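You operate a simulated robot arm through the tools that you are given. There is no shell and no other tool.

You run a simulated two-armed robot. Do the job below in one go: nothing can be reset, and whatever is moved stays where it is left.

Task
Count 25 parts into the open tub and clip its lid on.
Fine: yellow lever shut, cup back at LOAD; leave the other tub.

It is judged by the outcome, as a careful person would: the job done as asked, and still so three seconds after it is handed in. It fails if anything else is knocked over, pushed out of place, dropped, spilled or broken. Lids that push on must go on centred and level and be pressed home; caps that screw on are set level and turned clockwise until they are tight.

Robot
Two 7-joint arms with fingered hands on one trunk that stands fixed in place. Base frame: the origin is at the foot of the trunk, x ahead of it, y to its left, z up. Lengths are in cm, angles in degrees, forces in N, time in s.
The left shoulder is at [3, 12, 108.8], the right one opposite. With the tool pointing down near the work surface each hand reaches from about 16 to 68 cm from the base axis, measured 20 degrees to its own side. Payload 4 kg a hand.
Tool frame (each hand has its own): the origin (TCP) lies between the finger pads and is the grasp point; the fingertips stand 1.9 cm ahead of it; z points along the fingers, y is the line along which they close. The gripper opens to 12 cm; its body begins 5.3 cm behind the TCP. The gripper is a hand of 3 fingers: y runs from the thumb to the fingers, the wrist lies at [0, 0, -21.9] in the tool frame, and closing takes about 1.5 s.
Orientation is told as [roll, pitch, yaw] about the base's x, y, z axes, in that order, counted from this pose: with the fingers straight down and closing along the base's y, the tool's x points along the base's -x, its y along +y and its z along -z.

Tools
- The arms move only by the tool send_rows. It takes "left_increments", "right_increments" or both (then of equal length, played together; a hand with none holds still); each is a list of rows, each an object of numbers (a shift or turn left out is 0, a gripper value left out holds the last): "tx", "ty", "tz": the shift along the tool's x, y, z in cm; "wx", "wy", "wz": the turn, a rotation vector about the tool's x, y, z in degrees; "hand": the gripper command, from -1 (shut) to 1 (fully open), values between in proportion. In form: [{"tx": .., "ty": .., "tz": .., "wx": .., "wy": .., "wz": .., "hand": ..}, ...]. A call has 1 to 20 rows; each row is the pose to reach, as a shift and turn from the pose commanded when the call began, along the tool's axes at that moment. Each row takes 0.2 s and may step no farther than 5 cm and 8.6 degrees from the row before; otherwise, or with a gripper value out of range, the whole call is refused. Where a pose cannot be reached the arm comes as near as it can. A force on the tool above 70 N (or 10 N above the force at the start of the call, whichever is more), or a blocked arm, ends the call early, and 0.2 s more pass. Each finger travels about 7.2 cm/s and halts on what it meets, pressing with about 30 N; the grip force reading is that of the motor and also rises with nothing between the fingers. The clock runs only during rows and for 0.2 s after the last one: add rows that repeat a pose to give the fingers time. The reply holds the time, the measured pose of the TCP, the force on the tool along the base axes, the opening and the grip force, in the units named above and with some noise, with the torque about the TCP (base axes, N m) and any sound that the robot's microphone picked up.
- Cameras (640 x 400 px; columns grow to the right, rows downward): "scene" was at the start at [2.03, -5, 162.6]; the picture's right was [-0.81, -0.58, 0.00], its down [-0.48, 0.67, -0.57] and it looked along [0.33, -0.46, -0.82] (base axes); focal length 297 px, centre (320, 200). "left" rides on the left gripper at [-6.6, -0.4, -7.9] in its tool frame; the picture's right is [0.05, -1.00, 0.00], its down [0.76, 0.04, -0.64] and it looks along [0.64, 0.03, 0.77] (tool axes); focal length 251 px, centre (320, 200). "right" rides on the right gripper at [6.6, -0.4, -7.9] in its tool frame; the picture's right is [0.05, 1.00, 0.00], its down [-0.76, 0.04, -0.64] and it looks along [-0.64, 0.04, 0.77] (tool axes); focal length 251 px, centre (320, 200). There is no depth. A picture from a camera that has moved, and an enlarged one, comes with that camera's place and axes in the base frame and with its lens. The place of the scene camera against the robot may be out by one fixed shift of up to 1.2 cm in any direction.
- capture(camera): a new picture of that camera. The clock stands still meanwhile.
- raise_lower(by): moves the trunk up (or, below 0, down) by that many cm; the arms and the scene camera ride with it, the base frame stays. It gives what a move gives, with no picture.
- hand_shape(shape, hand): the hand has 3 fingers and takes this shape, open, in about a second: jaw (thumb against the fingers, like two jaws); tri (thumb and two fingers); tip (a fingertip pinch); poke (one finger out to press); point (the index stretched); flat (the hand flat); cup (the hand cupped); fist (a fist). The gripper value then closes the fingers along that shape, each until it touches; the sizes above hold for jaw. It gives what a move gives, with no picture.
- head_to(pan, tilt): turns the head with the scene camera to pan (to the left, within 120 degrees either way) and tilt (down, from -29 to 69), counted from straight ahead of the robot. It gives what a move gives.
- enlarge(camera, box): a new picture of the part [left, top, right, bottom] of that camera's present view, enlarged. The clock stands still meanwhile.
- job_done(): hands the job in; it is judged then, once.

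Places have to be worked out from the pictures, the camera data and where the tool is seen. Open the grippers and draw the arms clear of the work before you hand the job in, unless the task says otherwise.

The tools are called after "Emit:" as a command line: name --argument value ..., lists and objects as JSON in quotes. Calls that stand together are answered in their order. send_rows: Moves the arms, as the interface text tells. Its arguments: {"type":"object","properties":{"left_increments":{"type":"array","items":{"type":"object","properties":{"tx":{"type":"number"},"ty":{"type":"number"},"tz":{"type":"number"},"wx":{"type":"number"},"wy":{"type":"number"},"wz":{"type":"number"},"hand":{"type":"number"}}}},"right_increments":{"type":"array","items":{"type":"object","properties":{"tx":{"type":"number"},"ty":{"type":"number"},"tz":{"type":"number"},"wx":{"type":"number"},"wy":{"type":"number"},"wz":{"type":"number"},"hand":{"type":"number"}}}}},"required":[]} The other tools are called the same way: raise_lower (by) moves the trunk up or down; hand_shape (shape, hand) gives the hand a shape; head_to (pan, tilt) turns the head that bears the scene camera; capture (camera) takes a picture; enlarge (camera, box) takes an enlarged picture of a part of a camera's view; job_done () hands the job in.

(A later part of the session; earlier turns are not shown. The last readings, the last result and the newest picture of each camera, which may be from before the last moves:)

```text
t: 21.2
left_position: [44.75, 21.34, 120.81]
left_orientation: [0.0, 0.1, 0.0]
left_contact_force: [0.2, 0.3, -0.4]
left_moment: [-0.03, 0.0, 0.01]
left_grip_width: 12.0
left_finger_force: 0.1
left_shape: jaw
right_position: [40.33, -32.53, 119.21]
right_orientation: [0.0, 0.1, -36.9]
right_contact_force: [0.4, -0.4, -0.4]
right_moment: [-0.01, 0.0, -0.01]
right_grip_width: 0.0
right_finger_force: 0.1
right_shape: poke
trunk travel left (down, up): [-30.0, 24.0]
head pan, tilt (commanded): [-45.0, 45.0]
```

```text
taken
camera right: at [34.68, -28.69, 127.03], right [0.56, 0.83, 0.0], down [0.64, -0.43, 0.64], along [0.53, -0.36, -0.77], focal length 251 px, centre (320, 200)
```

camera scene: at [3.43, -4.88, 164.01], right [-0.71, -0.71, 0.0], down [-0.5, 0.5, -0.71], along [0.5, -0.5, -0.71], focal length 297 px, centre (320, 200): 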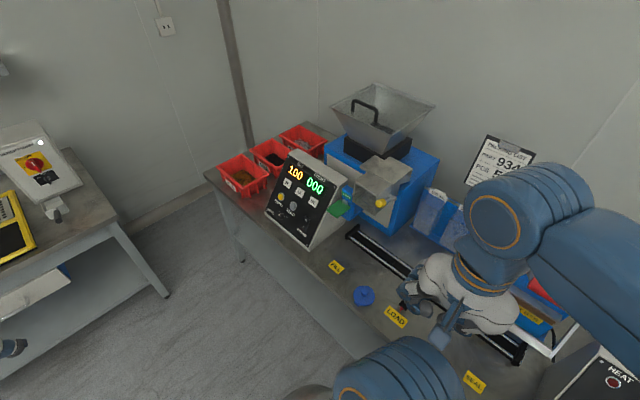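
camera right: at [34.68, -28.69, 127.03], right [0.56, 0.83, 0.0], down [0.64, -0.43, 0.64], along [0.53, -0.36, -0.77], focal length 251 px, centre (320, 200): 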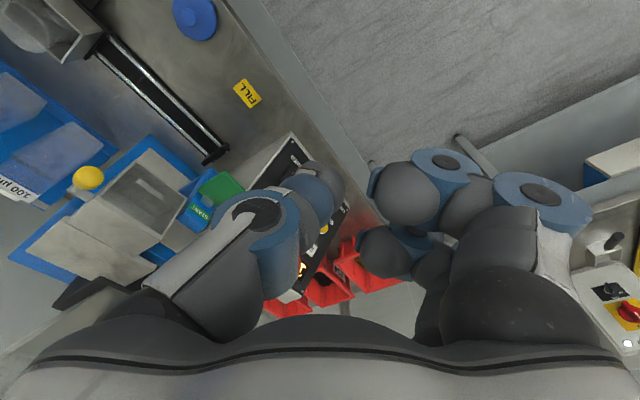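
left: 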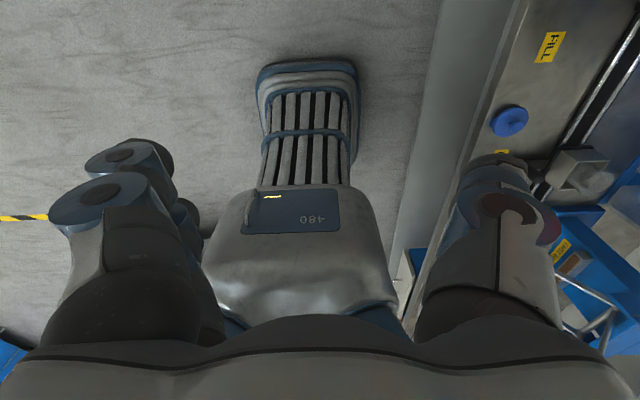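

Now I lower the trunk 10 cm for more level reach, then tilt the hand forward and bring it in front of the panel without touching it.

Emit:
raise_lower --by -10

Emit:
send_rows --right_increments '[{"tx": -2, "ty": 0.36, "tz": 1.1, "wy": -8.1}, {"tx": -4, "ty": 0.72, "tz": 2.3, "wy": -16.2}, {"tx": -6, "ty": 1.1, "tz": 3.4, "wy": -24.3}, {"tx": -8, "ty": 1.4, "tz": 4.6, "wy": -32.4}, {"tx": -10, "ty": 1.8, "tz": 5.7, "wy": -40.5}, {"tx": -12, "ty": 2.1, "tz": 6.9, "wy": -48.6}, {"tx": -14, "ty": 2.5, "tz": 8, "wy": -56.7}, {"tx": -16.26, "ty": 2.86, "tz": 9.2, "wy": -65}]'

Emit:
capture --camera "right"

Emit:
capture --camera "scene"

```text
t: 22.5
left_position: [44.51, 21.37, 111.0]
left_orientation: [0.0, 0.1, 0.1]
left_contact_force: [0.5, 0.1, -0.1]
left_moment: [-0.02, -0.01, -0.01]
left_grip_width: 11.99
left_finger_force: 0.1
left_shape: jaw
right_position: [39.94, -32.36, 109.23]
right_orientation: [0.1, 0.0, -37.0]
right_contact_force: [-0.1, -0.9, -0.7]
right_moment: [-0.05, 0.05, -0.01]
right_grip_width: 0.0
right_finger_force: 0.1
right_shape: poke
trunk travel left (down, up): [-20.0, 34.0]
head pan, tilt (commanded): [-45.0, 45.0]
```

```text
t: 24.3
left_position: [44.51, 21.43, 110.86]
left_orientation: [0.1, 0.2, 0.0]
left_contact_force: [-1.2, 0.3, 0.1]
left_moment: [0.0, 0.0, 0.03]
left_grip_width: 11.98
left_finger_force: 0.2
left_shape: jaw
right_position: [54.71, -39.79, 99.89]
right_orientation: [0.3, -65.0, -37.1]
right_contact_force: [-0.2, -0.4, -0.4]
right_moment: [0.04, 0.0, -0.03]
right_grip_width: 0.0
right_finger_force: 0.0
right_shape: poke
trunk travel left (down, up): [-20.0, 34.0]
head pan, tilt (commanded): [-45.0, 45.0]
```

```text
taken
camera right: at [46.6, -34.09, 97.26], right [0.58, 0.81, -0.05], down [-0.18, 0.19, 0.96], along [0.79, -0.55, 0.26], focal length 251 px, centre (320, 200)
```

right: 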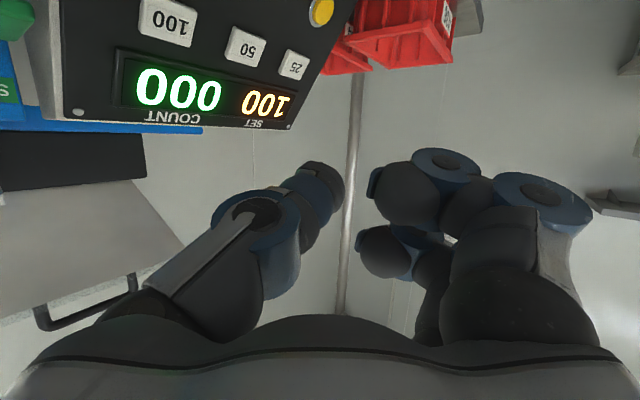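

```text
taken
camera scene: at [3.73, -5.01, 154.0], right [-0.71, -0.71, 0.0], down [-0.5, 0.5, -0.71], along [0.5, -0.5, -0.71], focal length 297 px, centre (320, 200)
```

scene: 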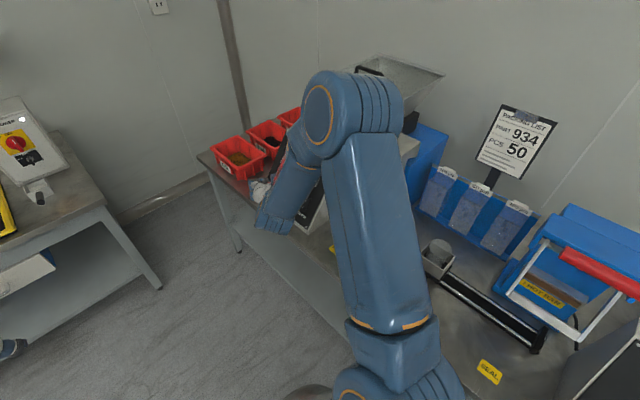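

The 25 button computes to about (71,-55.7,89.8), and the panel leans about 52°. I re-aim to yaw −50°, pitch −60° and stop about 5 cm off the button.

Emit:
send_rows --right_increments '[{"tx": -0.4, "ty": 0.1, "tz": 3.2, "wx": 3.85, "wy": 1.67, "wz": 2.0}, {"tx": -0.8, "ty": 0.2, "tz": 6.4, "wx": 7.7, "wy": 3.33, "wz": 4.0}, {"tx": -1.2, "ty": 0.3, "tz": 9.6, "wx": 11.55, "wy": 5, "wz": 6.0}, {"tx": -1.6, "ty": 0.4, "tz": 12.9, "wx": 11.55, "wy": 5, "wz": 6.0}, {"tx": -2.0, "ty": 0.5, "tz": 16.2, "wx": 11.55, "wy": 5, "wz": 6.0}, {"tx": -2.42, "ty": 0.6, "tz": 19.4, "wx": 11.55, "wy": 5, "wz": 6.0}]'

Emit:
capture --camera "right"

Emit:
enlarge --camera "right" --box '[200, 0, 440, 200]'

Emit:
capture --camera "scene"

```text
t: 25.7
left_position: [44.46, 21.42, 110.93]
left_orientation: [0.1, 0.1, 0.0]
left_contact_force: [0.2, -0.7, -0.4]
left_moment: [-0.01, 0.02, 0.03]
left_grip_width: 11.99
left_finger_force: 0.2
left_shape: jaw
right_position: [70.14, -50.45, 93.8]
right_orientation: [-0.1, -59.9, -49.9]
right_contact_force: [-1.0, -0.1, -0.3]
right_moment: [0.03, 0.0, -0.01]
right_grip_width: 0.0
right_finger_force: 0.0
right_shape: poke
trunk travel left (down, up): [-20.0, 34.0]
head pan, tilt (commanded): [-45.0, 45.0]
```

```text
taken
camera right: at [63.29, -42.97, 91.97], right [0.75, 0.66, -0.05], down [-0.08, 0.16, 0.98], along [0.66, -0.73, 0.17], focal length 251 px, centre (320, 200)
```

right: 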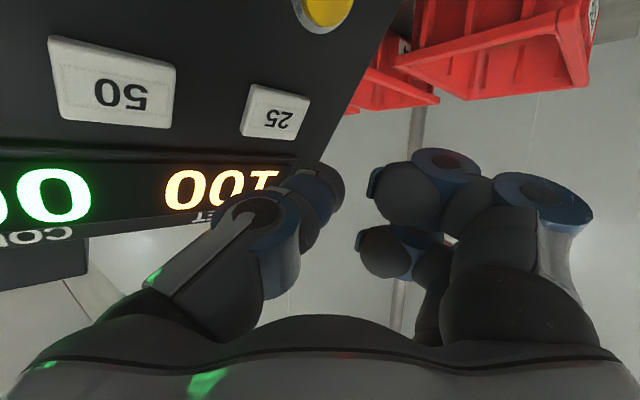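

```text
2.00 times, centred on (320, 100) of right
camera zoom: at [63.29, -42.97, 91.97], right [0.75, 0.66, -0.05], down [-0.08, 0.16, 0.98], along [0.66, -0.73, 0.17], focal length 503 px, centre (320, 400)
```

zoom: 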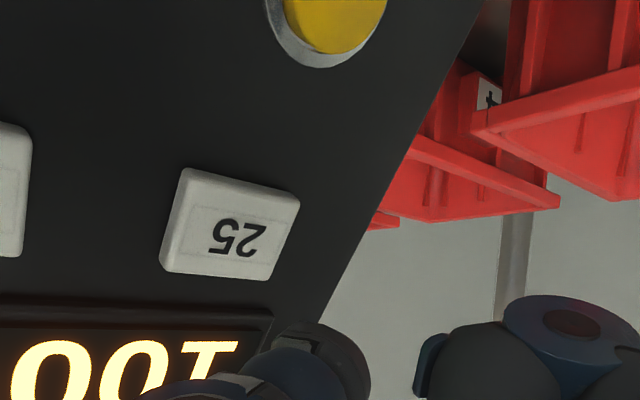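

```text
taken
camera scene: at [3.71, -4.97, 154.0], right [-0.71, -0.71, 0.0], down [-0.5, 0.5, -0.71], along [0.5, -0.5, -0.71], focal length 297 px, centre (320, 200)
```

scene: 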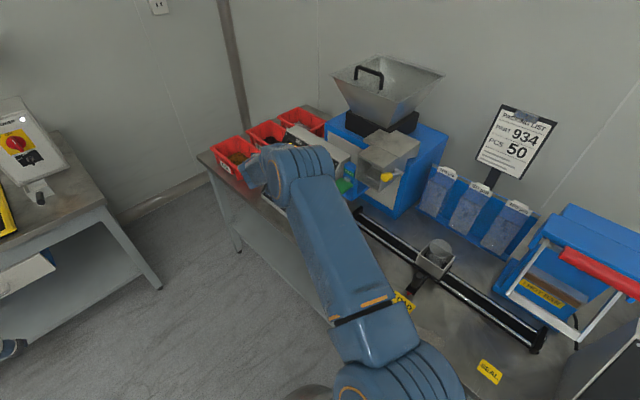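

The button again computes to (71.06,-55.65,89.7). I move the fingertip to just about touching it.

Emit:
send_rows --right_increments '[{"tx": 0.33, "ty": -0.7, "tz": 1.38}, {"tx": 0.66, "ty": -1.4, "tz": 2.75}, {"tx": 0.92, "ty": -1.97, "tz": 3.88}, {"tx": 0.92, "ty": -1.97, "tz": 3.88}]'

Emit:
capture --camera "right"

Emit:
enlarge --camera "right" --box '[200, 60, 440, 260]'

```text
t: 26.7
left_position: [44.51, 21.42, 110.9]
left_orientation: [0.0, 0.0, 0.0]
left_contact_force: [0.1, -0.2, -0.2]
left_moment: [0.01, 0.0, 0.01]
left_grip_width: 12.01
left_finger_force: 0.1
left_shape: jaw
right_position: [70.23, -54.1, 91.18]
right_orientation: [0.0, -60.1, -50.0]
right_contact_force: [-0.5, -0.1, -0.2]
right_moment: [0.01, 0.0, 0.01]
right_grip_width: 0.03
right_finger_force: 0.1
right_shape: poke
trunk travel left (down, up): [-20.0, 34.0]
head pan, tilt (commanded): [-45.0, 45.0]
```

```text
taken
camera right: at [63.43, -46.46, 89.38], right [0.75, 0.66, -0.05], down [-0.08, 0.16, 0.98], along [0.66, -0.73, 0.17], focal length 251 px, centre (320, 200)
```

right: 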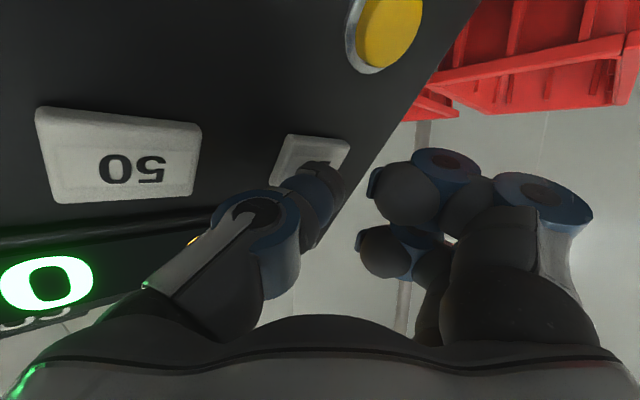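

```text
2.00 times, centred on (320, 160) of right
camera zoom: at [63.43, -46.46, 89.38], right [0.75, 0.66, -0.05], down [-0.08, 0.16, 0.98], along [0.66, -0.73, 0.17], focal length 503 px, centre (320, 280)
```

zoom: 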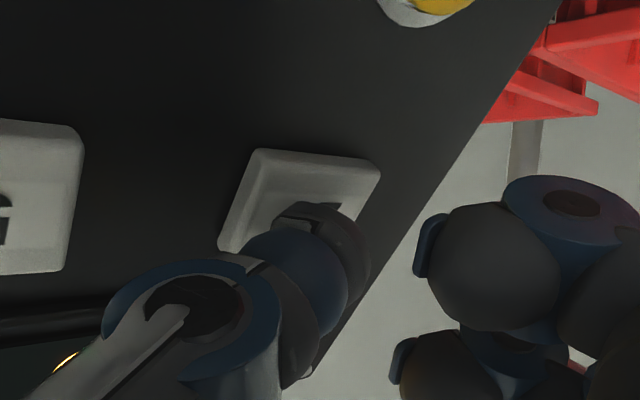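

The tip is right over the 25 button with no contact yet. I press about 0.8 cm along the panel normal and come back.

Emit:
send_rows --right_increments '[{"tx": 0.07, "ty": -0.15, "tz": 0.25}, {"tx": 0.12, "ty": -0.25, "tz": 0.42}, {"tx": 0.17, "ty": -0.36, "tz": 0.58}, {"tx": 0.19, "ty": -0.41, "tz": 0.66}]'

Emit:
capture --camera "right"

```text
t: 27.7
left_position: [44.3, 21.44, 110.9]
left_orientation: [0.0, -0.1, 0.0]
left_contact_force: [0.5, 0.1, -0.6]
left_moment: [-0.02, -0.01, -0.01]
left_grip_width: 11.99
left_finger_force: 0.0
left_shape: jaw
right_position: [70.19, -54.58, 90.81]
right_orientation: [0.0, -60.0, -49.9]
right_contact_force: [-0.3, 3.7, 3.5]
right_moment: [0.0, -0.04, 0.05]
right_grip_width: 0.02
right_finger_force: 0.2
right_shape: poke
trunk travel left (down, up): [-20.0, 34.0]
head pan, tilt (commanded): [-45.0, 45.0]
heard: click
```

```text
taken
camera right: at [63.45, -47.06, 89.03], right [0.75, 0.66, -0.05], down [-0.08, 0.16, 0.98], along [0.66, -0.73, 0.17], focal length 251 px, centre (320, 200)
```

right: 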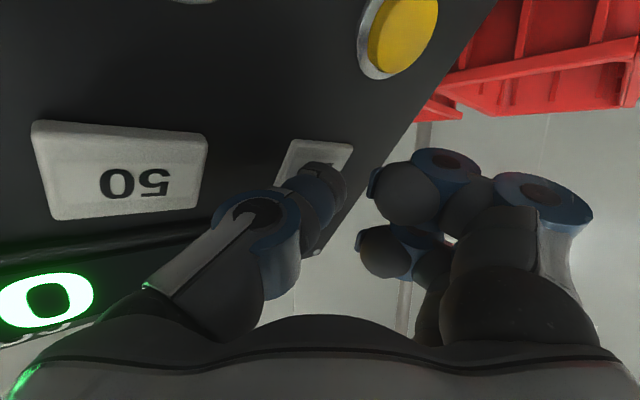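

A click was heard at about 5 N of force. I back off along the panel normal and read the display.

Emit:
send_rows --right_increments '[{"tx": -0.24, "ty": 0.5, "tz": -0.83}, {"tx": -0.7, "ty": 1.5, "tz": -2.5}, {"tx": -1.4, "ty": 3.0, "tz": -5}, {"tx": -2.1, "ty": 4.5, "tz": -7.5}]'

Emit:
capture --camera "right"

Emit:
capture --camera "scene"

```text
t: 28.7
left_position: [44.34, 21.43, 110.91]
left_orientation: [0.0, 0.0, 0.0]
left_contact_force: [-0.7, 0.0, -0.3]
left_moment: [-0.02, -0.02, -0.01]
left_grip_width: 12.0
left_finger_force: 0.0
left_shape: jaw
right_position: [70.29, -47.65, 96.39]
right_orientation: [-0.1, -60.0, -49.9]
right_contact_force: [0.0, 0.0, -0.1]
right_moment: [0.03, -0.02, 0.0]
right_grip_width: 0.0
right_finger_force: 0.1
right_shape: poke
trunk travel left (down, up): [-20.0, 34.0]
head pan, tilt (commanded): [-45.0, 45.0]
```

```text
taken
camera right: at [63.45, -40.01, 94.66], right [0.75, 0.66, -0.05], down [-0.08, 0.16, 0.98], along [0.66, -0.73, 0.17], focal length 251 px, centre (320, 200)
```

right: 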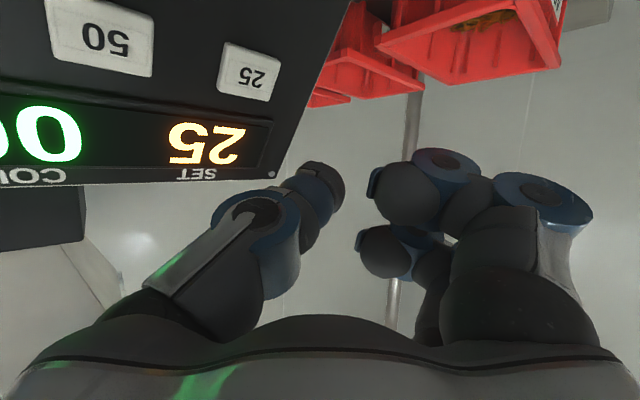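

```text
taken
camera scene: at [3.57, -4.85, 154.01], right [-0.71, -0.71, 0.0], down [-0.5, 0.5, -0.71], along [0.5, -0.5, -0.71], focal length 297 px, centre (320, 200)
```

scene: 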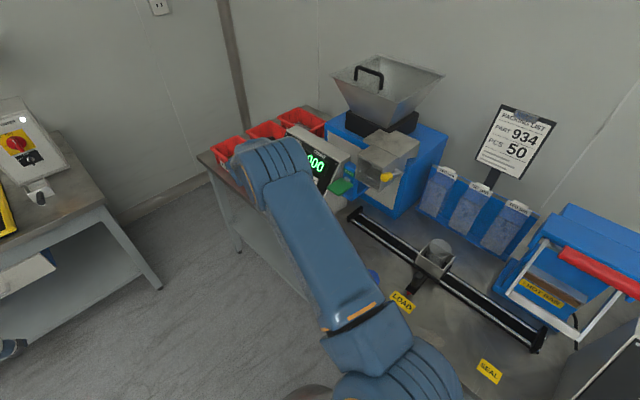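

SET now reads 25. I look into the chute window and at the lever from this lower head position, checking for stray parts.

Emit:
enlarge --camera "scene" --box '[330, 130, 430, 210]'

Emit:
enlarge --camera "scene" --box '[390, 220, 480, 310]'

Emit:
capture --camera "left"

```text
5.00 times, centred on (380, 170) of scene
camera zoom: at [3.57, -4.85, 154.01], right [-0.71, -0.71, 0.0], down [-0.5, 0.5, -0.71], along [0.5, -0.5, -0.71], focal length 1486 px, centre (20, 350)
```

zoom: 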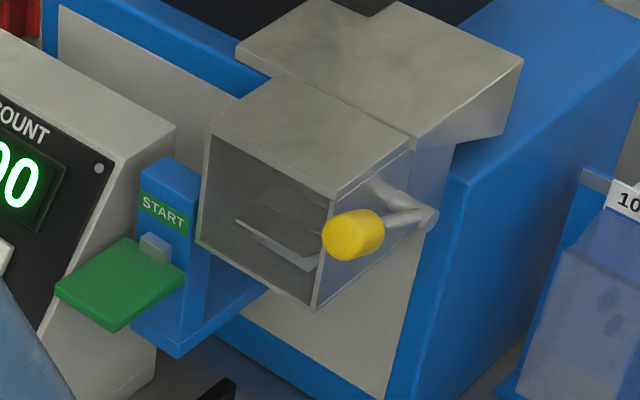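

```text
4.44 times, centred on (435, 265) of scene
camera zoom: at [3.57, -4.85, 154.01], right [-0.71, -0.71, 0.0], down [-0.5, 0.5, -0.71], along [0.5, -0.5, -0.71], focal length 1321 px, centre (-191, -89)
```

zoom: 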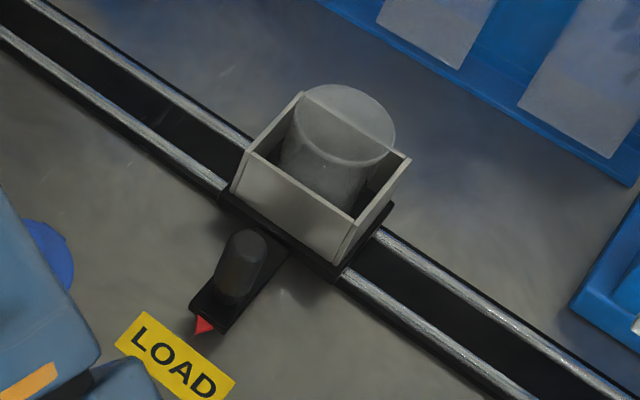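

```text
taken
camera left: at [51.04, 21.06, 118.88], right [-0.05, -1.0, 0.0], down [-0.76, 0.04, 0.64], along [-0.64, 0.03, -0.77], focal length 251 px, centre (320, 200)
```

left: 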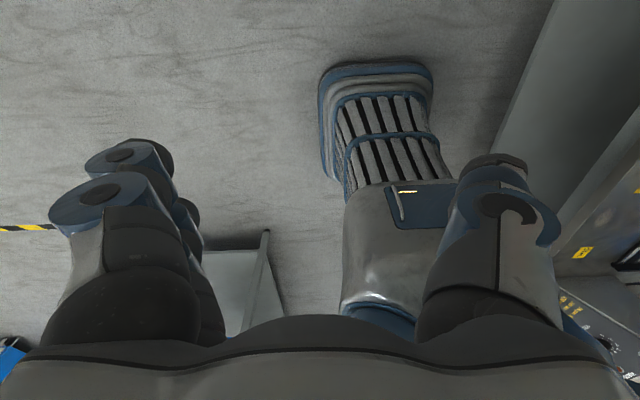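

SET 25 and COUNT 000 are confirmed. I retreat from the counter, re-aim the hand to pitch −35°, yaw −55°, and go back to the jaw shape for gripping the cup's knob.

Emit:
send_rows --right_increments '[{"tx": 0.3, "ty": -1.5, "tz": -3.8}, {"tx": 0.6, "ty": -3.4, "tz": -7.7, "wx": 0.8, "wy": 5, "wz": 0.7}, {"tx": 0.9, "ty": -5.3, "tz": -11.5, "wx": 1.5, "wy": 10, "wz": 1.4}, {"tx": 1.2, "ty": -7.1, "tz": -15.4, "wx": 2.3, "wy": 15, "wz": 2.1}, {"tx": 1.5, "ty": -8.9, "tz": -19.3, "wx": 3.0, "wy": 20, "wz": 2.8}, {"tx": 1.8, "ty": -10.7, "tz": -23.1, "wx": 3.8, "wy": 25, "wz": 3.45}, {"tx": 2.15, "ty": -12.53, "tz": -26.95, "wx": 3.8, "wy": 25, "wz": 3.45}]'

Emit:
hand_shape --hand "right" --shape "jaw"

Emit:
capture --camera "right"

```text
t: 30.3
left_position: [44.36, 21.35, 110.92]
left_orientation: [0.0, -0.1, 0.1]
left_contact_force: [-0.1, -0.2, -0.2]
left_moment: [0.0, 0.0, -0.03]
left_grip_width: 11.99
left_finger_force: 0.1
left_shape: jaw
right_position: [44.86, -37.07, 108.16]
right_orientation: [-0.1, -34.8, -55.0]
right_contact_force: [-0.4, -0.5, 0.1]
right_moment: [0.0, 0.01, 0.01]
right_grip_width: 0.01
right_finger_force: 0.2
right_shape: poke
trunk travel left (down, up): [-20.0, 34.0]
head pan, tilt (commanded): [-45.0, 45.0]
```

```text
t: 31.2
left_position: [44.41, 21.44, 110.97]
left_orientation: [0.1, 0.0, 0.0]
left_contact_force: [1.1, 0.2, 0.8]
left_moment: [0.01, -0.03, 0.0]
left_grip_width: 12.0
left_finger_force: 0.1
left_shape: jaw
right_position: [44.98, -37.27, 107.96]
right_orientation: [-0.1, -35.0, -55.0]
right_contact_force: [0.1, 0.7, -0.3]
right_moment: [-0.01, -0.03, 0.02]
right_grip_width: 12.0
right_finger_force: 0.0
right_shape: jaw
trunk travel left (down, up): [-20.0, 34.0]
head pan, tilt (commanded): [-45.0, 45.0]
```

```text
taken
camera right: at [39.04, -29.27, 110.79], right [0.79, 0.61, -0.03], down [0.18, -0.19, 0.97], along [0.58, -0.77, -0.26], focal length 251 px, centre (320, 200)
```

right: 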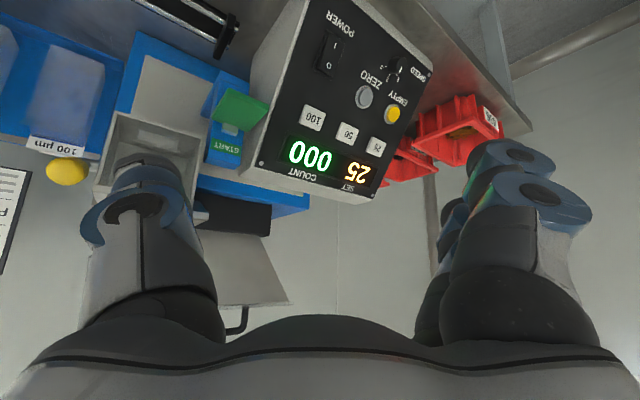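

From here SET 25 and COUNT 000 read clearly. I move over the cup's knob at about (15.2,-54.9) with the fingers half closed, staying at z=95.

Emit:
send_rows --right_increments '[{"tx": 1.07, "ty": -3.83, "tz": 1.0, "hand": -0.1}, {"tx": 2.15, "ty": -7.67, "tz": 2.0, "hand": -0.1}, {"tx": 3.2, "ty": -11.5, "tz": 3.0, "hand": -0.1}, {"tx": 4.3, "ty": -15.3, "tz": 4.0, "hand": -0.1}, {"tx": 5.4, "ty": -19.2, "tz": 5.05, "hand": -0.1}, {"tx": 6.4, "ty": -23, "tz": 6.07, "hand": -0.1}, {"tx": 7.5, "ty": -26.8, "tz": 7.1, "hand": -0.1}, {"tx": 8.6, "ty": -30.7, "tz": 8.1, "hand": -0.1}, {"tx": 9.66, "ty": -34.5, "tz": 9.1, "hand": -0.1}, {"tx": 9.66, "ty": -34.5, "tz": 9.1, "hand": -0.1}]'

Emit:
capture --camera "right"

Emit:
head_to --pan -70 --tilt 50

Emit:
capture --camera "scene"

```text
t: 33.4
left_position: [44.46, 21.45, 110.92]
left_orientation: [0.0, 0.1, 0.1]
left_contact_force: [0.6, 1.4, -0.2]
left_moment: [0.01, 0.0, -0.01]
left_grip_width: 11.99
left_finger_force: 0.1
left_shape: jaw
right_position: [14.83, -54.39, 95.16]
right_orientation: [-0.1, -34.9, -55.0]
right_contact_force: [0.2, 0.3, -0.2]
right_moment: [0.03, -0.02, -0.02]
right_grip_width: 5.41
right_finger_force: 0.1
right_shape: jaw
right hand out of reach, approached as far as the arm can: row 7
trunk travel left (down, up): [-20.0, 34.0]
head pan, tilt (commanded): [-45.0, 45.0]
```

```text
taken
camera right: at [8.94, -46.39, 97.85], right [0.79, 0.61, -0.03], down [0.18, -0.19, 0.97], along [0.58, -0.77, -0.26], focal length 251 px, centre (320, 200)
```

right: 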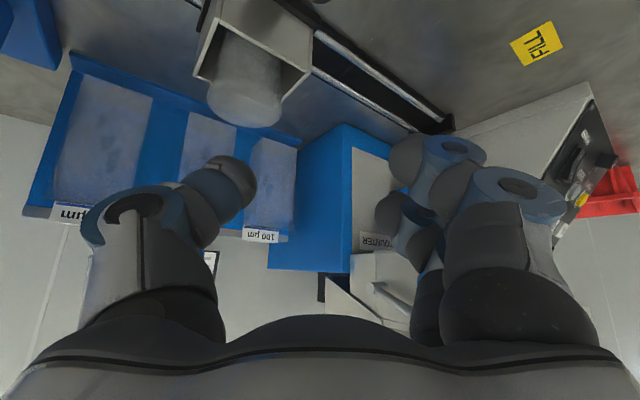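

```text
t: 34.3
left_position: [44.32, 21.42, 110.97]
left_orientation: [0.0, -0.1, 0.1]
left_contact_force: [-0.1, 0.2, 0.5]
left_moment: [0.03, 0.01, -0.03]
left_grip_width: 11.99
left_finger_force: 0.0
left_shape: jaw
right_position: [14.84, -54.54, 95.11]
right_orientation: [-0.1, -34.9, -54.9]
right_contact_force: [0.0, -0.5, 0.2]
right_moment: [0.02, -0.01, -0.02]
right_grip_width: 5.4
right_finger_force: 0.1
right_shape: jaw
trunk travel left (down, up): [-20.0, 34.0]
head pan, tilt (commanded): [-70.0, 50.0]
```

```text
taken
camera scene: at [0.49, -6.41, 153.32], right [-0.94, -0.34, 0.0], down [-0.26, 0.72, -0.64], along [0.22, -0.6, -0.77], focal length 297 px, centre (320, 200)
```

scene: 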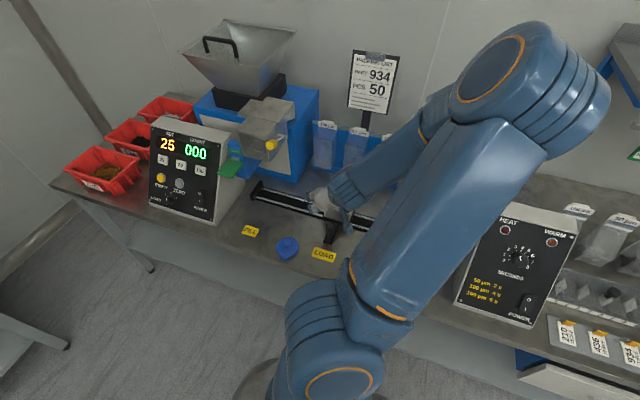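

I can extend the wrist view above its top edge to see the knob directly.

Emit:
enlarge --camera "right" --box '[0, 0, 640, 10]'

Emit:
enlarge --camera "scene" --box '[230, 150, 390, 270]'

```text
1.00 times, centred on (320, 5) of right (not enlarged: the box is as wide or as high as the picture)
camera zoom: at [8.9, -46.49, 97.83], right [0.79, 0.61, -0.03], down [0.18, -0.19, 0.97], along [0.58, -0.77, -0.26], focal length 251 px, centre (320, 395)
```

zoom: 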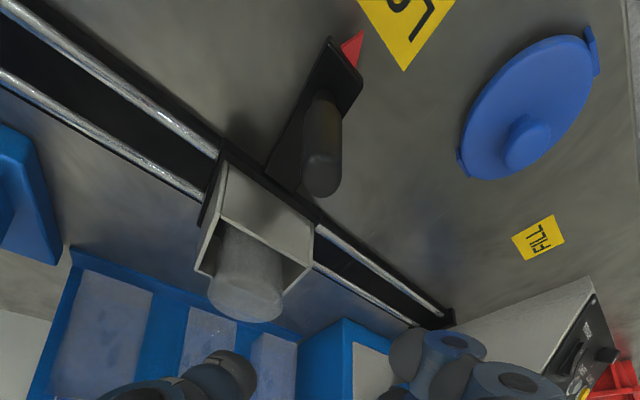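

```text
3.33 times, centred on (310, 210) of scene
camera zoom: at [0.49, -6.41, 153.32], right [-0.94, -0.34, 0.0], down [-0.26, 0.72, -0.64], along [0.22, -0.6, -0.77], focal length 990 px, centre (353, 167)
```

zoom: 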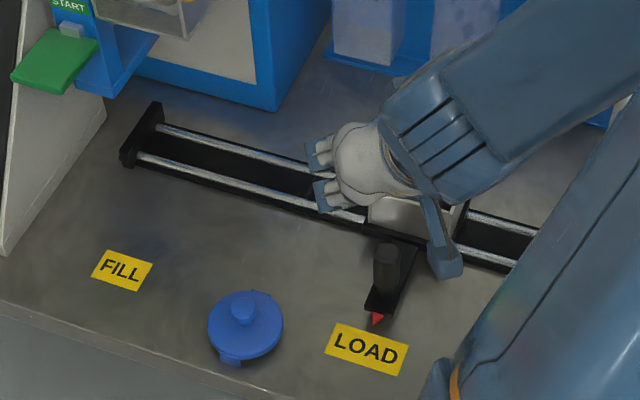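

The knob stands at (14.9,-55.0) with its top at z≈82.5, and the fingers straddle it. I lower the TCP to z≈81 around it.

Emit:
send_rows --right_increments '[{"tx": 1.55, "ty": -0.04, "tz": 2.36}, {"tx": 3.1, "ty": -0.09, "tz": 4.72}, {"tx": 4.65, "ty": -0.13, "tz": 7.08}, {"tx": 6.2, "ty": -0.17, "tz": 9.44}, {"tx": 7.75, "ty": -0.21, "tz": 11.8}, {"tx": 7.75, "ty": -0.21, "tz": 11.8}]'

Emit:
capture --camera "right"

Emit:
enlarge --camera "scene" --box '[230, 150, 390, 270]'

```text
t: 35.7
left_position: [44.42, 21.38, 110.88]
left_orientation: [0.0, 0.0, 0.1]
left_contact_force: [-0.2, 0.0, -0.4]
left_moment: [-0.01, 0.0, -0.01]
left_grip_width: 12.01
left_finger_force: 0.1
left_shape: jaw
right_position: [15.0, -54.9, 80.8]
right_orientation: [-0.1, -35.1, -55.1]
right_contact_force: [-0.4, 0.8, -0.6]
right_moment: [0.02, 0.01, -0.04]
right_grip_width: 5.43
right_finger_force: 0.1
right_shape: jaw
trunk travel left (down, up): [-20.0, 34.0]
head pan, tilt (commanded): [-70.0, 50.0]
```

```text
taken
camera right: at [9.06, -47.01, 83.56], right [0.79, 0.61, -0.03], down [0.18, -0.19, 0.97], along [0.58, -0.77, -0.26], focal length 251 px, centre (320, 200)
```

right: 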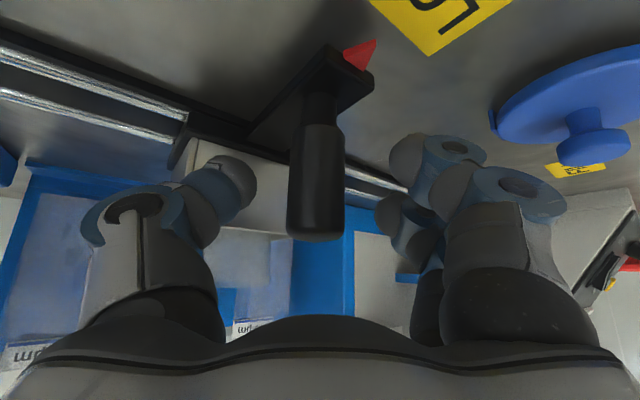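

```text
3.33 times, centred on (310, 210) of scene
camera zoom: at [0.48, -6.39, 153.32], right [-0.94, -0.34, 0.0], down [-0.26, 0.72, -0.64], along [0.22, -0.6, -0.77], focal length 990 px, centre (353, 167)
```

zoom: 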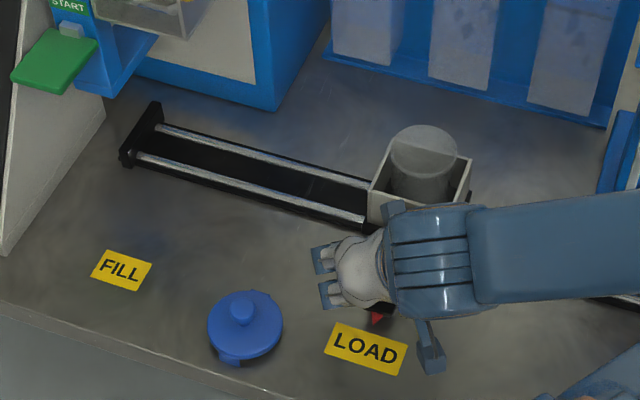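

The knob is centred between the fingers. I close the hand on it.

Emit:
send_rows --right_increments '[{"hand": -0.4}, {"hand": -0.7}, {"hand": -1}, {"hand": -1}, {"hand": -1}, {"hand": -1}]'

Emit:
capture --camera "right"

```text
t: 37.1
left_position: [44.39, 21.29, 111.0]
left_orientation: [0.0, -0.1, 0.1]
left_contact_force: [0.2, -0.3, 0.0]
left_moment: [-0.05, 0.0, 0.0]
left_grip_width: 12.02
left_finger_force: 0.0
left_shape: jaw
right_position: [15.03, -55.02, 80.81]
right_orientation: [0.0, -34.9, -55.0]
right_contact_force: [2.2, -2.7, -3.9]
right_moment: [-0.06, 0.07, 0.0]
right_grip_width: 1.29
right_finger_force: 30.3
right_shape: jaw
trunk travel left (down, up): [-20.0, 34.0]
head pan, tilt (commanded): [-70.0, 50.0]
```

```text
taken
camera right: at [9.06, -47.07, 83.54], right [0.79, 0.61, -0.03], down [0.18, -0.19, 0.97], along [0.58, -0.77, -0.26], focal length 251 px, centre (320, 200)
```

right: 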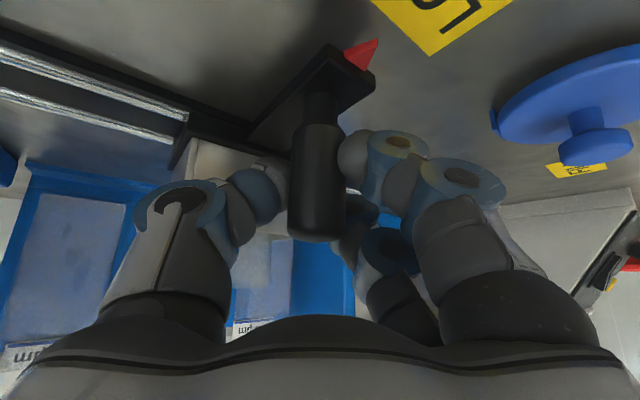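

The grip is firm at 30 N on the knob. I slide the carriage 24.6 cm along +x towards FILL, smoothly.

Emit:
send_rows --right_increments '[{"tx": -0.282, "ty": 0.492, "tz": 0.197}, {"tx": -0.846, "ty": 1.475, "tz": 0.592}, {"tx": -1.692, "ty": 2.949, "tz": 1.184}, {"tx": -2.632, "ty": 4.588, "tz": 1.842}, {"tx": -3.571, "ty": 6.226, "tz": 2.5}, {"tx": -4.511, "ty": 7.865, "tz": 3.158}, {"tx": -5.451, "ty": 9.503, "tz": 3.816}, {"tx": -6.391, "ty": 11.141, "tz": 4.474}, {"tx": -7.331, "ty": 12.78, "tz": 5.132}, {"tx": -8.27, "ty": 14.418, "tz": 5.79}, {"tx": -9.21, "ty": 16.056, "tz": 6.448}, {"tx": -10.15, "ty": 17.695, "tz": 7.106}, {"tx": -10.9, "ty": 19.0, "tz": 7.63}, {"tx": -11.37, "ty": 19.83, "tz": 7.96}, {"tx": -11.56, "ty": 20.15, "tz": 8.09}]'

Emit:
capture --camera "right"

Emit:
enlarge --camera "right" --box '[0, 0, 640, 10]'

Emit:
capture --camera "scene"

```text
t: 39.5
left_position: [42.94, 22.92, 112.54]
left_orientation: [1.9, -1.4, 5.8]
left_contact_force: [2.6, -6.2, -1.1]
left_moment: [0.48, 0.16, -0.06]
left_grip_width: 12.01
left_finger_force: 0.1
left_shape: jaw
right_position: [38.73, -55.29, 79.89]
right_orientation: [0.3, -34.4, -52.1]
right_contact_force: [-46.3, -21.8, 43.9]
right_moment: [0.49, -0.29, -0.15]
right_grip_width: 0.84
right_finger_force: 29.8
right_shape: jaw
trunk travel left (down, up): [-20.0, 34.0]
head pan, tilt (commanded): [-70.0, 50.0]
stopped in row 11 (right hand): the arm was blocked; the commanded pose is now the measured one
```

```text
taken
camera right: at [32.25, -47.73, 82.58], right [0.76, 0.65, -0.02], down [0.19, -0.19, 0.96], along [0.62, -0.73, -0.27], focal length 251 px, centre (320, 200)
```

right: 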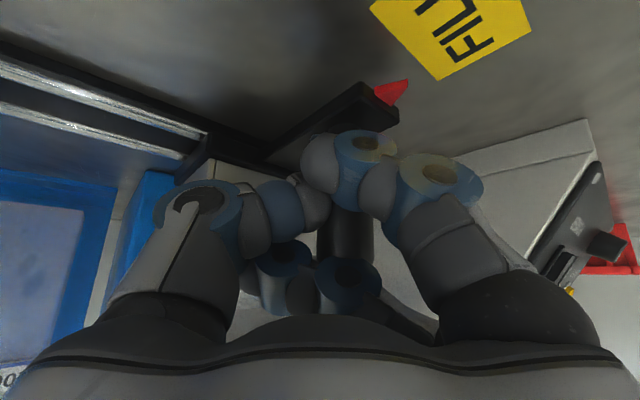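

```text
1.00 times, centred on (320, 5) of right (not enlarged: the box is as wide or as high as the picture)
camera zoom: at [32.25, -47.73, 82.58], right [0.76, 0.65, -0.02], down [0.19, -0.19, 0.96], along [0.62, -0.73, -0.27], focal length 251 px, centre (320, 395)
```

zoom: 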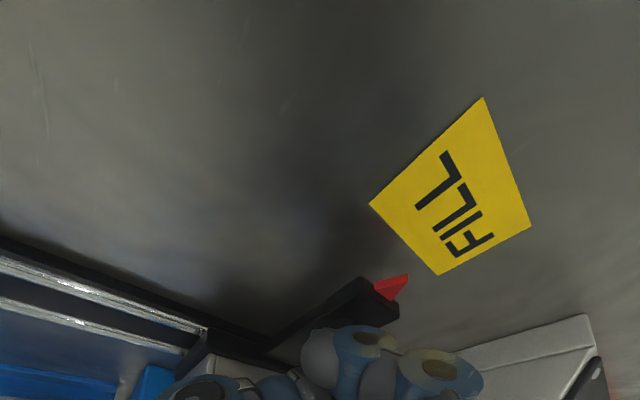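

```text
taken
camera scene: at [-9.68, -10.08, 153.16], right [-0.99, -0.14, -0.02], down [-0.1, 0.77, -0.63], along [0.11, -0.62, -0.77], focal length 297 px, centre (320, 200)
```

scene: 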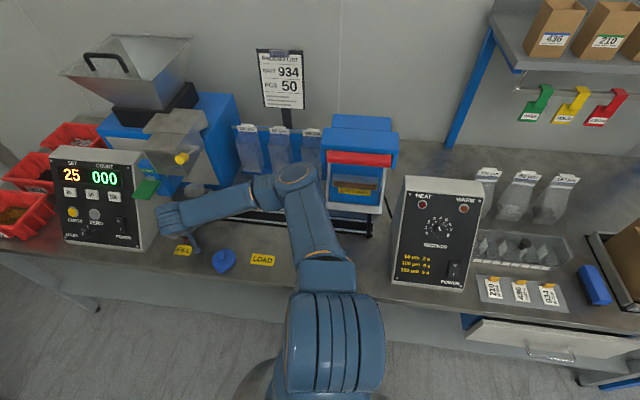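

The call stopped early: the arm was blocked with a strong force, and the head and left hand were jolted. I look closely before I do anything else.

Emit:
enlarge --camera "scene" --box '[120, 100, 400, 280]'

Emit:
enlarge --camera "right" --box '[0, 0, 40, 400]'

Emit:
capture --camera "left"

```text
2.22 times, centred on (260, 190) of scene
camera zoom: at [-9.68, -10.08, 153.16], right [-0.99, -0.14, -0.02], down [-0.1, 0.77, -0.63], along [0.11, -0.62, -0.77], focal length 660 px, centre (453, 222)
```

zoom: 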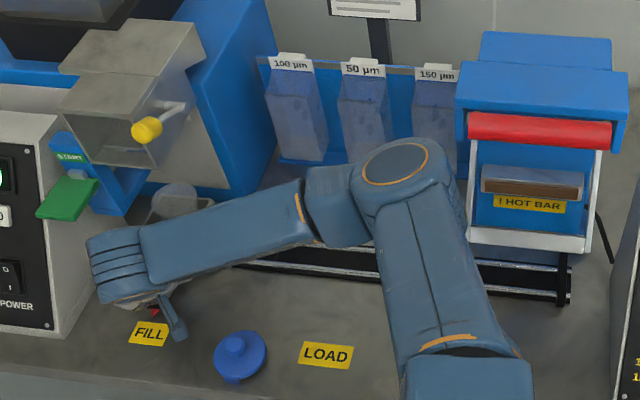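

```text
1.00 times, centred on (20, 200) of right (not enlarged: the box is as wide or as high as the picture)
camera zoom: at [32.25, -47.73, 82.58], right [0.76, 0.65, -0.02], down [0.19, -0.19, 0.96], along [0.62, -0.73, -0.27], focal length 251 px, centre (620, 200)
```

zoom: 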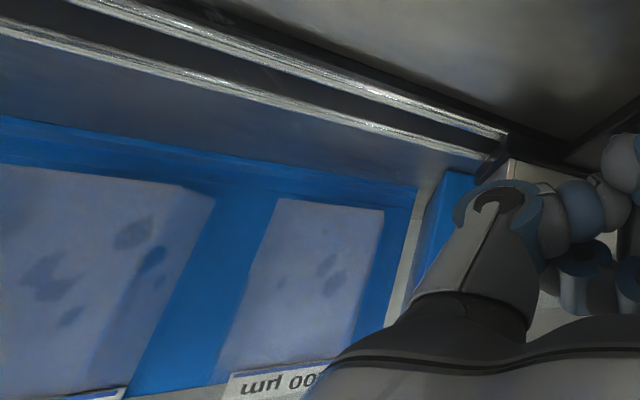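

```text
taken
camera left: at [49.28, 22.97, 120.67], right [0.05, -1.0, -0.03], down [-0.78, -0.06, 0.63], along [-0.63, 0.0, -0.78], focal length 251 px, centre (320, 200)
```

left: 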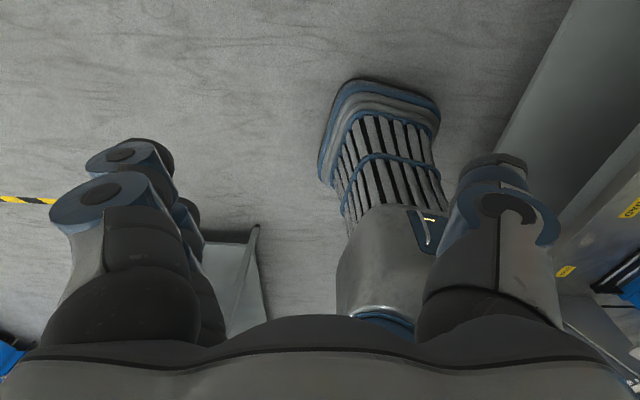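

The cup with the tub stands at FILL and the carriage seems to be near its stop. I hold still briefly and see whether the robot settles.

Emit:
send_rows --right_increments '[{"tx": 0}]'

Emit:
capture --camera "right"

Emit:
capture --camera "scene"

```text
t: 39.7
left_position: [43.79, 39.75, 110.87]
left_orientation: [-0.4, -0.5, 20.2]
left_contact_force: [2.6, -0.3, -3.1]
left_moment: [0.08, 0.15, -0.01]
left_grip_width: 12.03
left_finger_force: 0.1
left_shape: jaw
right_position: [56.08, -40.16, 81.4]
right_orientation: [-4.1, -34.5, -36.5]
right_contact_force: [-8.9, -5.4, 1.7]
right_moment: [0.36, -0.55, 0.45]
right_grip_width: 1.15
right_finger_force: 30.5
right_shape: jaw
trunk travel left (down, up): [-20.0, 34.0]
head pan, tilt (commanded): [-70.0, 50.0]
stopped in row 1 (right hand): the force on the tool passed its limit at 180 N (the readings are from after the stop); the commanded pose is now the measured one
```

```text
taken
camera right: at [48.26, -34.15, 84.23], right [0.59, 0.8, -0.09], down [0.27, -0.09, 0.96], along [0.76, -0.59, -0.27], focal length 251 px, centre (320, 200)
```

right: 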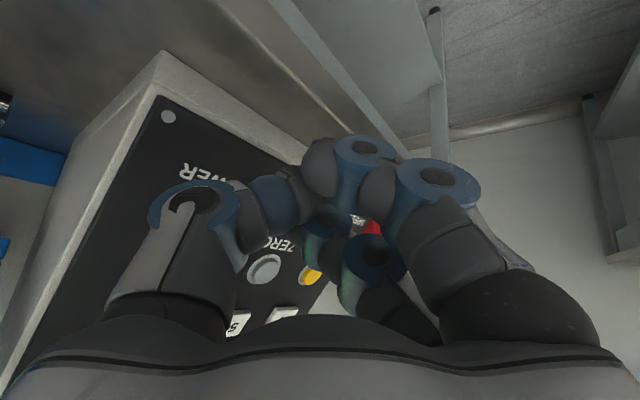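

```text
taken
camera scene: at [-5.66, -5.73, 153.66], right [-0.98, -0.21, -0.04], down [-0.13, 0.74, -0.66], along [0.17, -0.64, -0.75], focal length 297 px, centre (320, 200)
```

scene: 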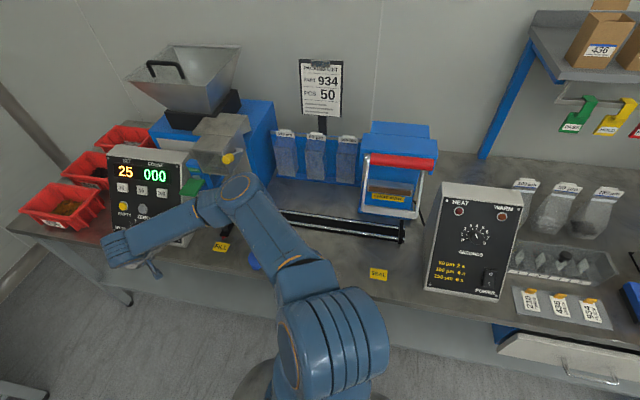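

The arm broke loose and the hand is now in front of the counter. I check the state of everything before moving again.

Emit:
enlarge --camera "scene" --box '[80, 90, 320, 290]'

Emit:
enlarge --camera "scene" --box '[200, 120, 460, 300]'

Emit:
enlarge --camera "right" --box '[0, 0, 40, 400]'

Emit:
enlarge --camera "left" --box '[600, 0, 640, 400]'

```text
2.00 times, centred on (200, 190) of scene
camera zoom: at [-5.66, -5.73, 153.66], right [-0.98, -0.21, -0.04], down [-0.13, 0.74, -0.66], along [0.17, -0.64, -0.75], focal length 594 px, centre (560, 220)
```

zoom: 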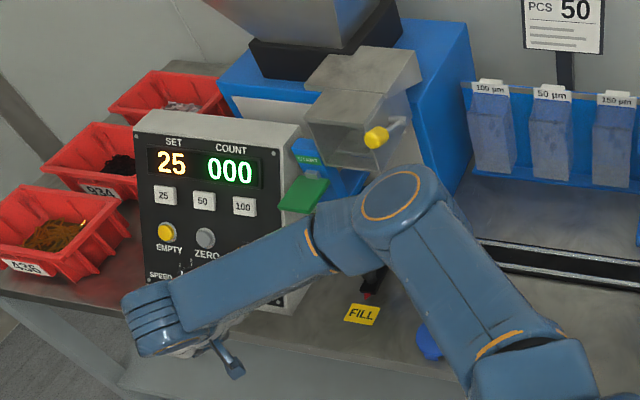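

```text
2.22 times, centred on (330, 210) of scene
camera zoom: at [-5.66, -5.73, 153.66], right [-0.98, -0.21, -0.04], down [-0.13, 0.74, -0.66], along [0.17, -0.64, -0.75], focal length 660 px, centre (298, 178)
```

zoom: 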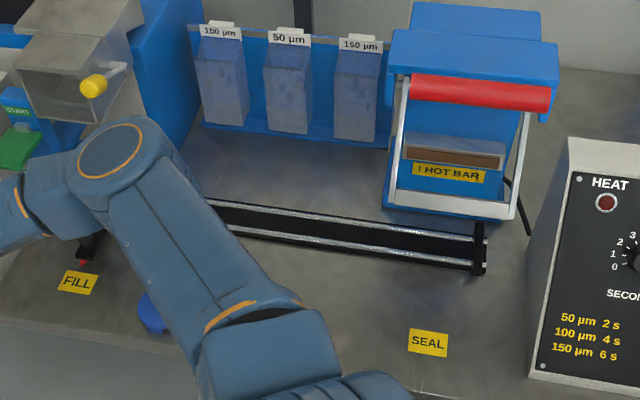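

```text
1.00 times, centred on (20, 200) of right (not enlarged: the box is as wide or as high as the picture)
camera zoom: at [48.26, -34.15, 84.23], right [0.59, 0.8, -0.09], down [0.27, -0.09, 0.96], along [0.76, -0.59, -0.27], focal length 251 px, centre (620, 200)
```

zoom: 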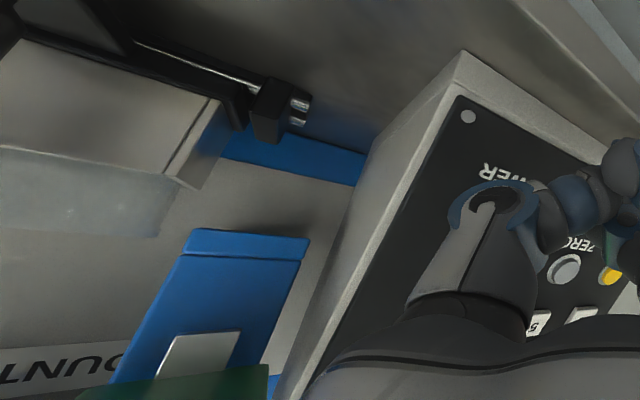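

```text
1.00 times, centred on (620, 200) of left (not enlarged: the box is as wide or as high as the picture)
camera zoom: at [50.09, 41.68, 118.84], right [0.29, -0.96, 0.01], down [-0.74, -0.22, 0.64], along [-0.61, -0.19, -0.77], focal length 251 px, centre (20, 200)
```

zoom: 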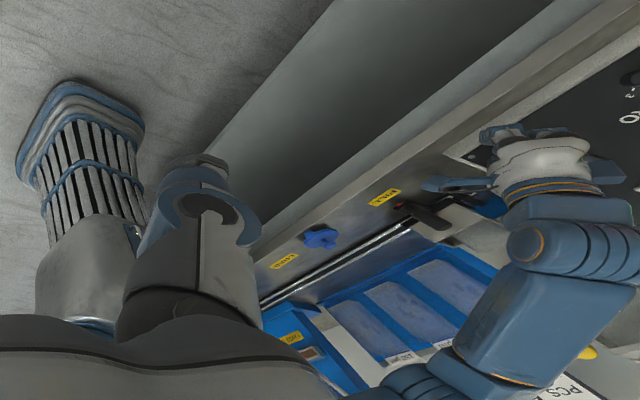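

The tub is still upright in its cup at FILL, and nothing seems to be displaced. I ease the hand a little up and away from the counter and let the robot settle.

Emit:
send_rows --right_increments '[{"tx": -0.08, "ty": 0.8, "tz": -1.16}, {"tx": -0.15, "ty": 1.6, "tz": -2.3}, {"tx": -0.23, "ty": 2.41, "tz": -3.48}, {"tx": -0.23, "ty": 2.41, "tz": -3.48}]'

Emit:
capture --camera "scene"

Emit:
capture --camera "right"

```text
t: 40.0
left_position: [49.65, 44.84, 106.41]
left_orientation: [5.5, 4.4, 24.7]
left_contact_force: [1.6, 3.2, 0.4]
left_moment: [-0.15, 0.1, 0.01]
left_grip_width: 11.99
left_finger_force: 0.0
left_shape: jaw
right_position: [66.2, -35.92, 74.35]
right_orientation: [-8.8, -30.4, -33.6]
right_contact_force: [0.5, -4.6, 1.0]
right_moment: [0.29, 0.08, 0.06]
right_grip_width: 0.93
right_finger_force: 29.7
right_shape: jaw
trunk travel left (down, up): [-20.0, 34.0]
head pan, tilt (commanded): [-70.0, 50.0]
stopped in row 1 (right hand): the arm was blocked; the commanded pose is now the measured one
```

```text
taken
camera scene: at [20.63, -8.44, 153.29], right [-0.93, -0.35, 0.12], down [-0.35, 0.72, -0.6], along [0.12, -0.6, -0.79], focal length 297 px, centre (320, 200)
```

scene: 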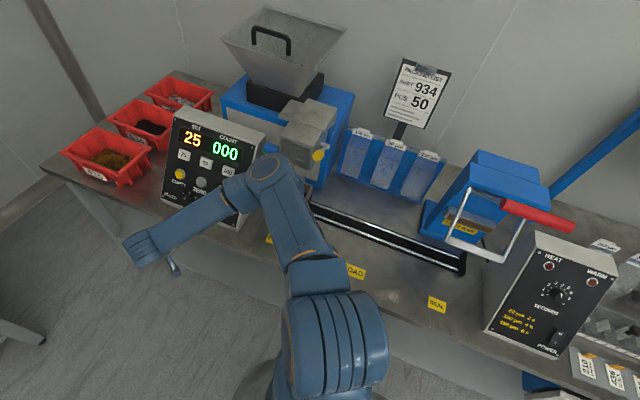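

```text
taken
camera right: at [58.71, -29.9, 77.73], right [0.57, 0.81, -0.16], down [0.36, -0.07, 0.93], along [0.74, -0.59, -0.33], focal length 251 px, centre (320, 200)
```

right: 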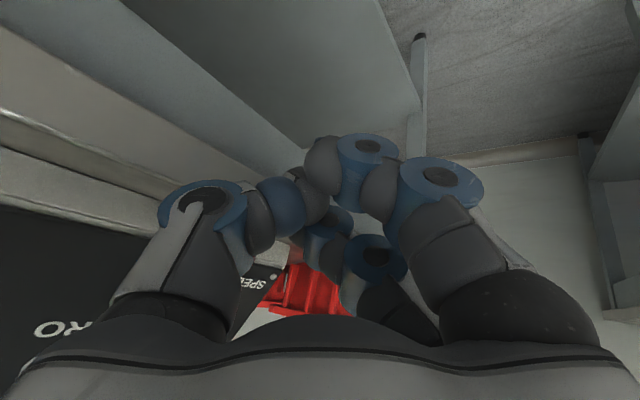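

The robot body is swaying, so I need to know what the elbow touches. I zoom in on the elbow, the chute and the cup.

Emit:
enlarge --camera "scene" --box '[200, 80, 360, 220]'

Emit:
enlarge --camera "right" --box '[0, 0, 40, 400]'

Emit:
enlarge --camera "left" --box '[600, 0, 640, 400]'

```text
2.86 times, centred on (280, 150) of scene
camera zoom: at [20.63, -8.44, 153.29], right [-0.93, -0.35, 0.12], down [-0.35, 0.72, -0.6], along [0.12, -0.6, -0.79], focal length 849 px, centre (434, 343)
```

zoom: 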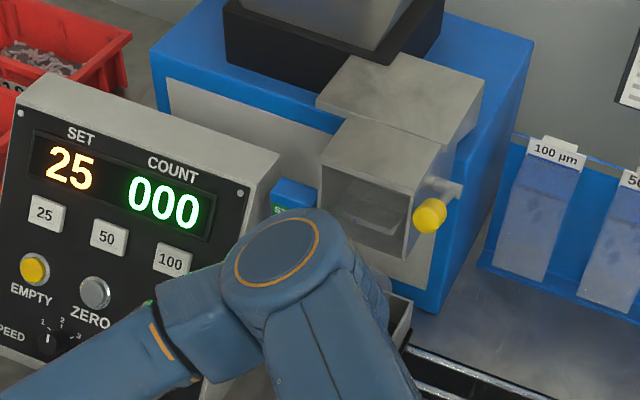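

```text
1.00 times, centred on (20, 200) of right (not enlarged: the box is as wide or as high as the picture)
camera zoom: at [58.71, -29.9, 77.73], right [0.57, 0.81, -0.16], down [0.36, -0.07, 0.93], along [0.74, -0.59, -0.33], focal length 251 px, centre (620, 200)
```

zoom: 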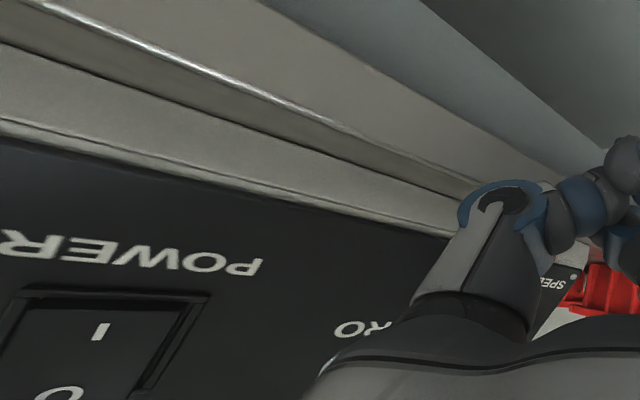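

```text
1.00 times, centred on (620, 200) of left (not enlarged: the box is as wide or as high as the picture)
camera zoom: at [56.7, 46.82, 113.75], right [0.36, -0.93, -0.09], down [-0.64, -0.32, 0.7], along [-0.68, -0.2, -0.71], focal length 251 px, centre (20, 200)
```

zoom: 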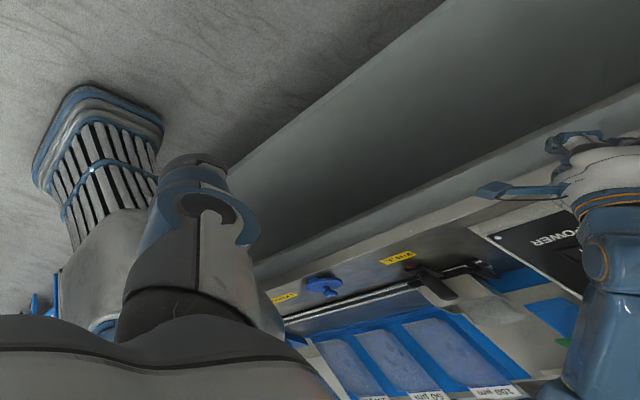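

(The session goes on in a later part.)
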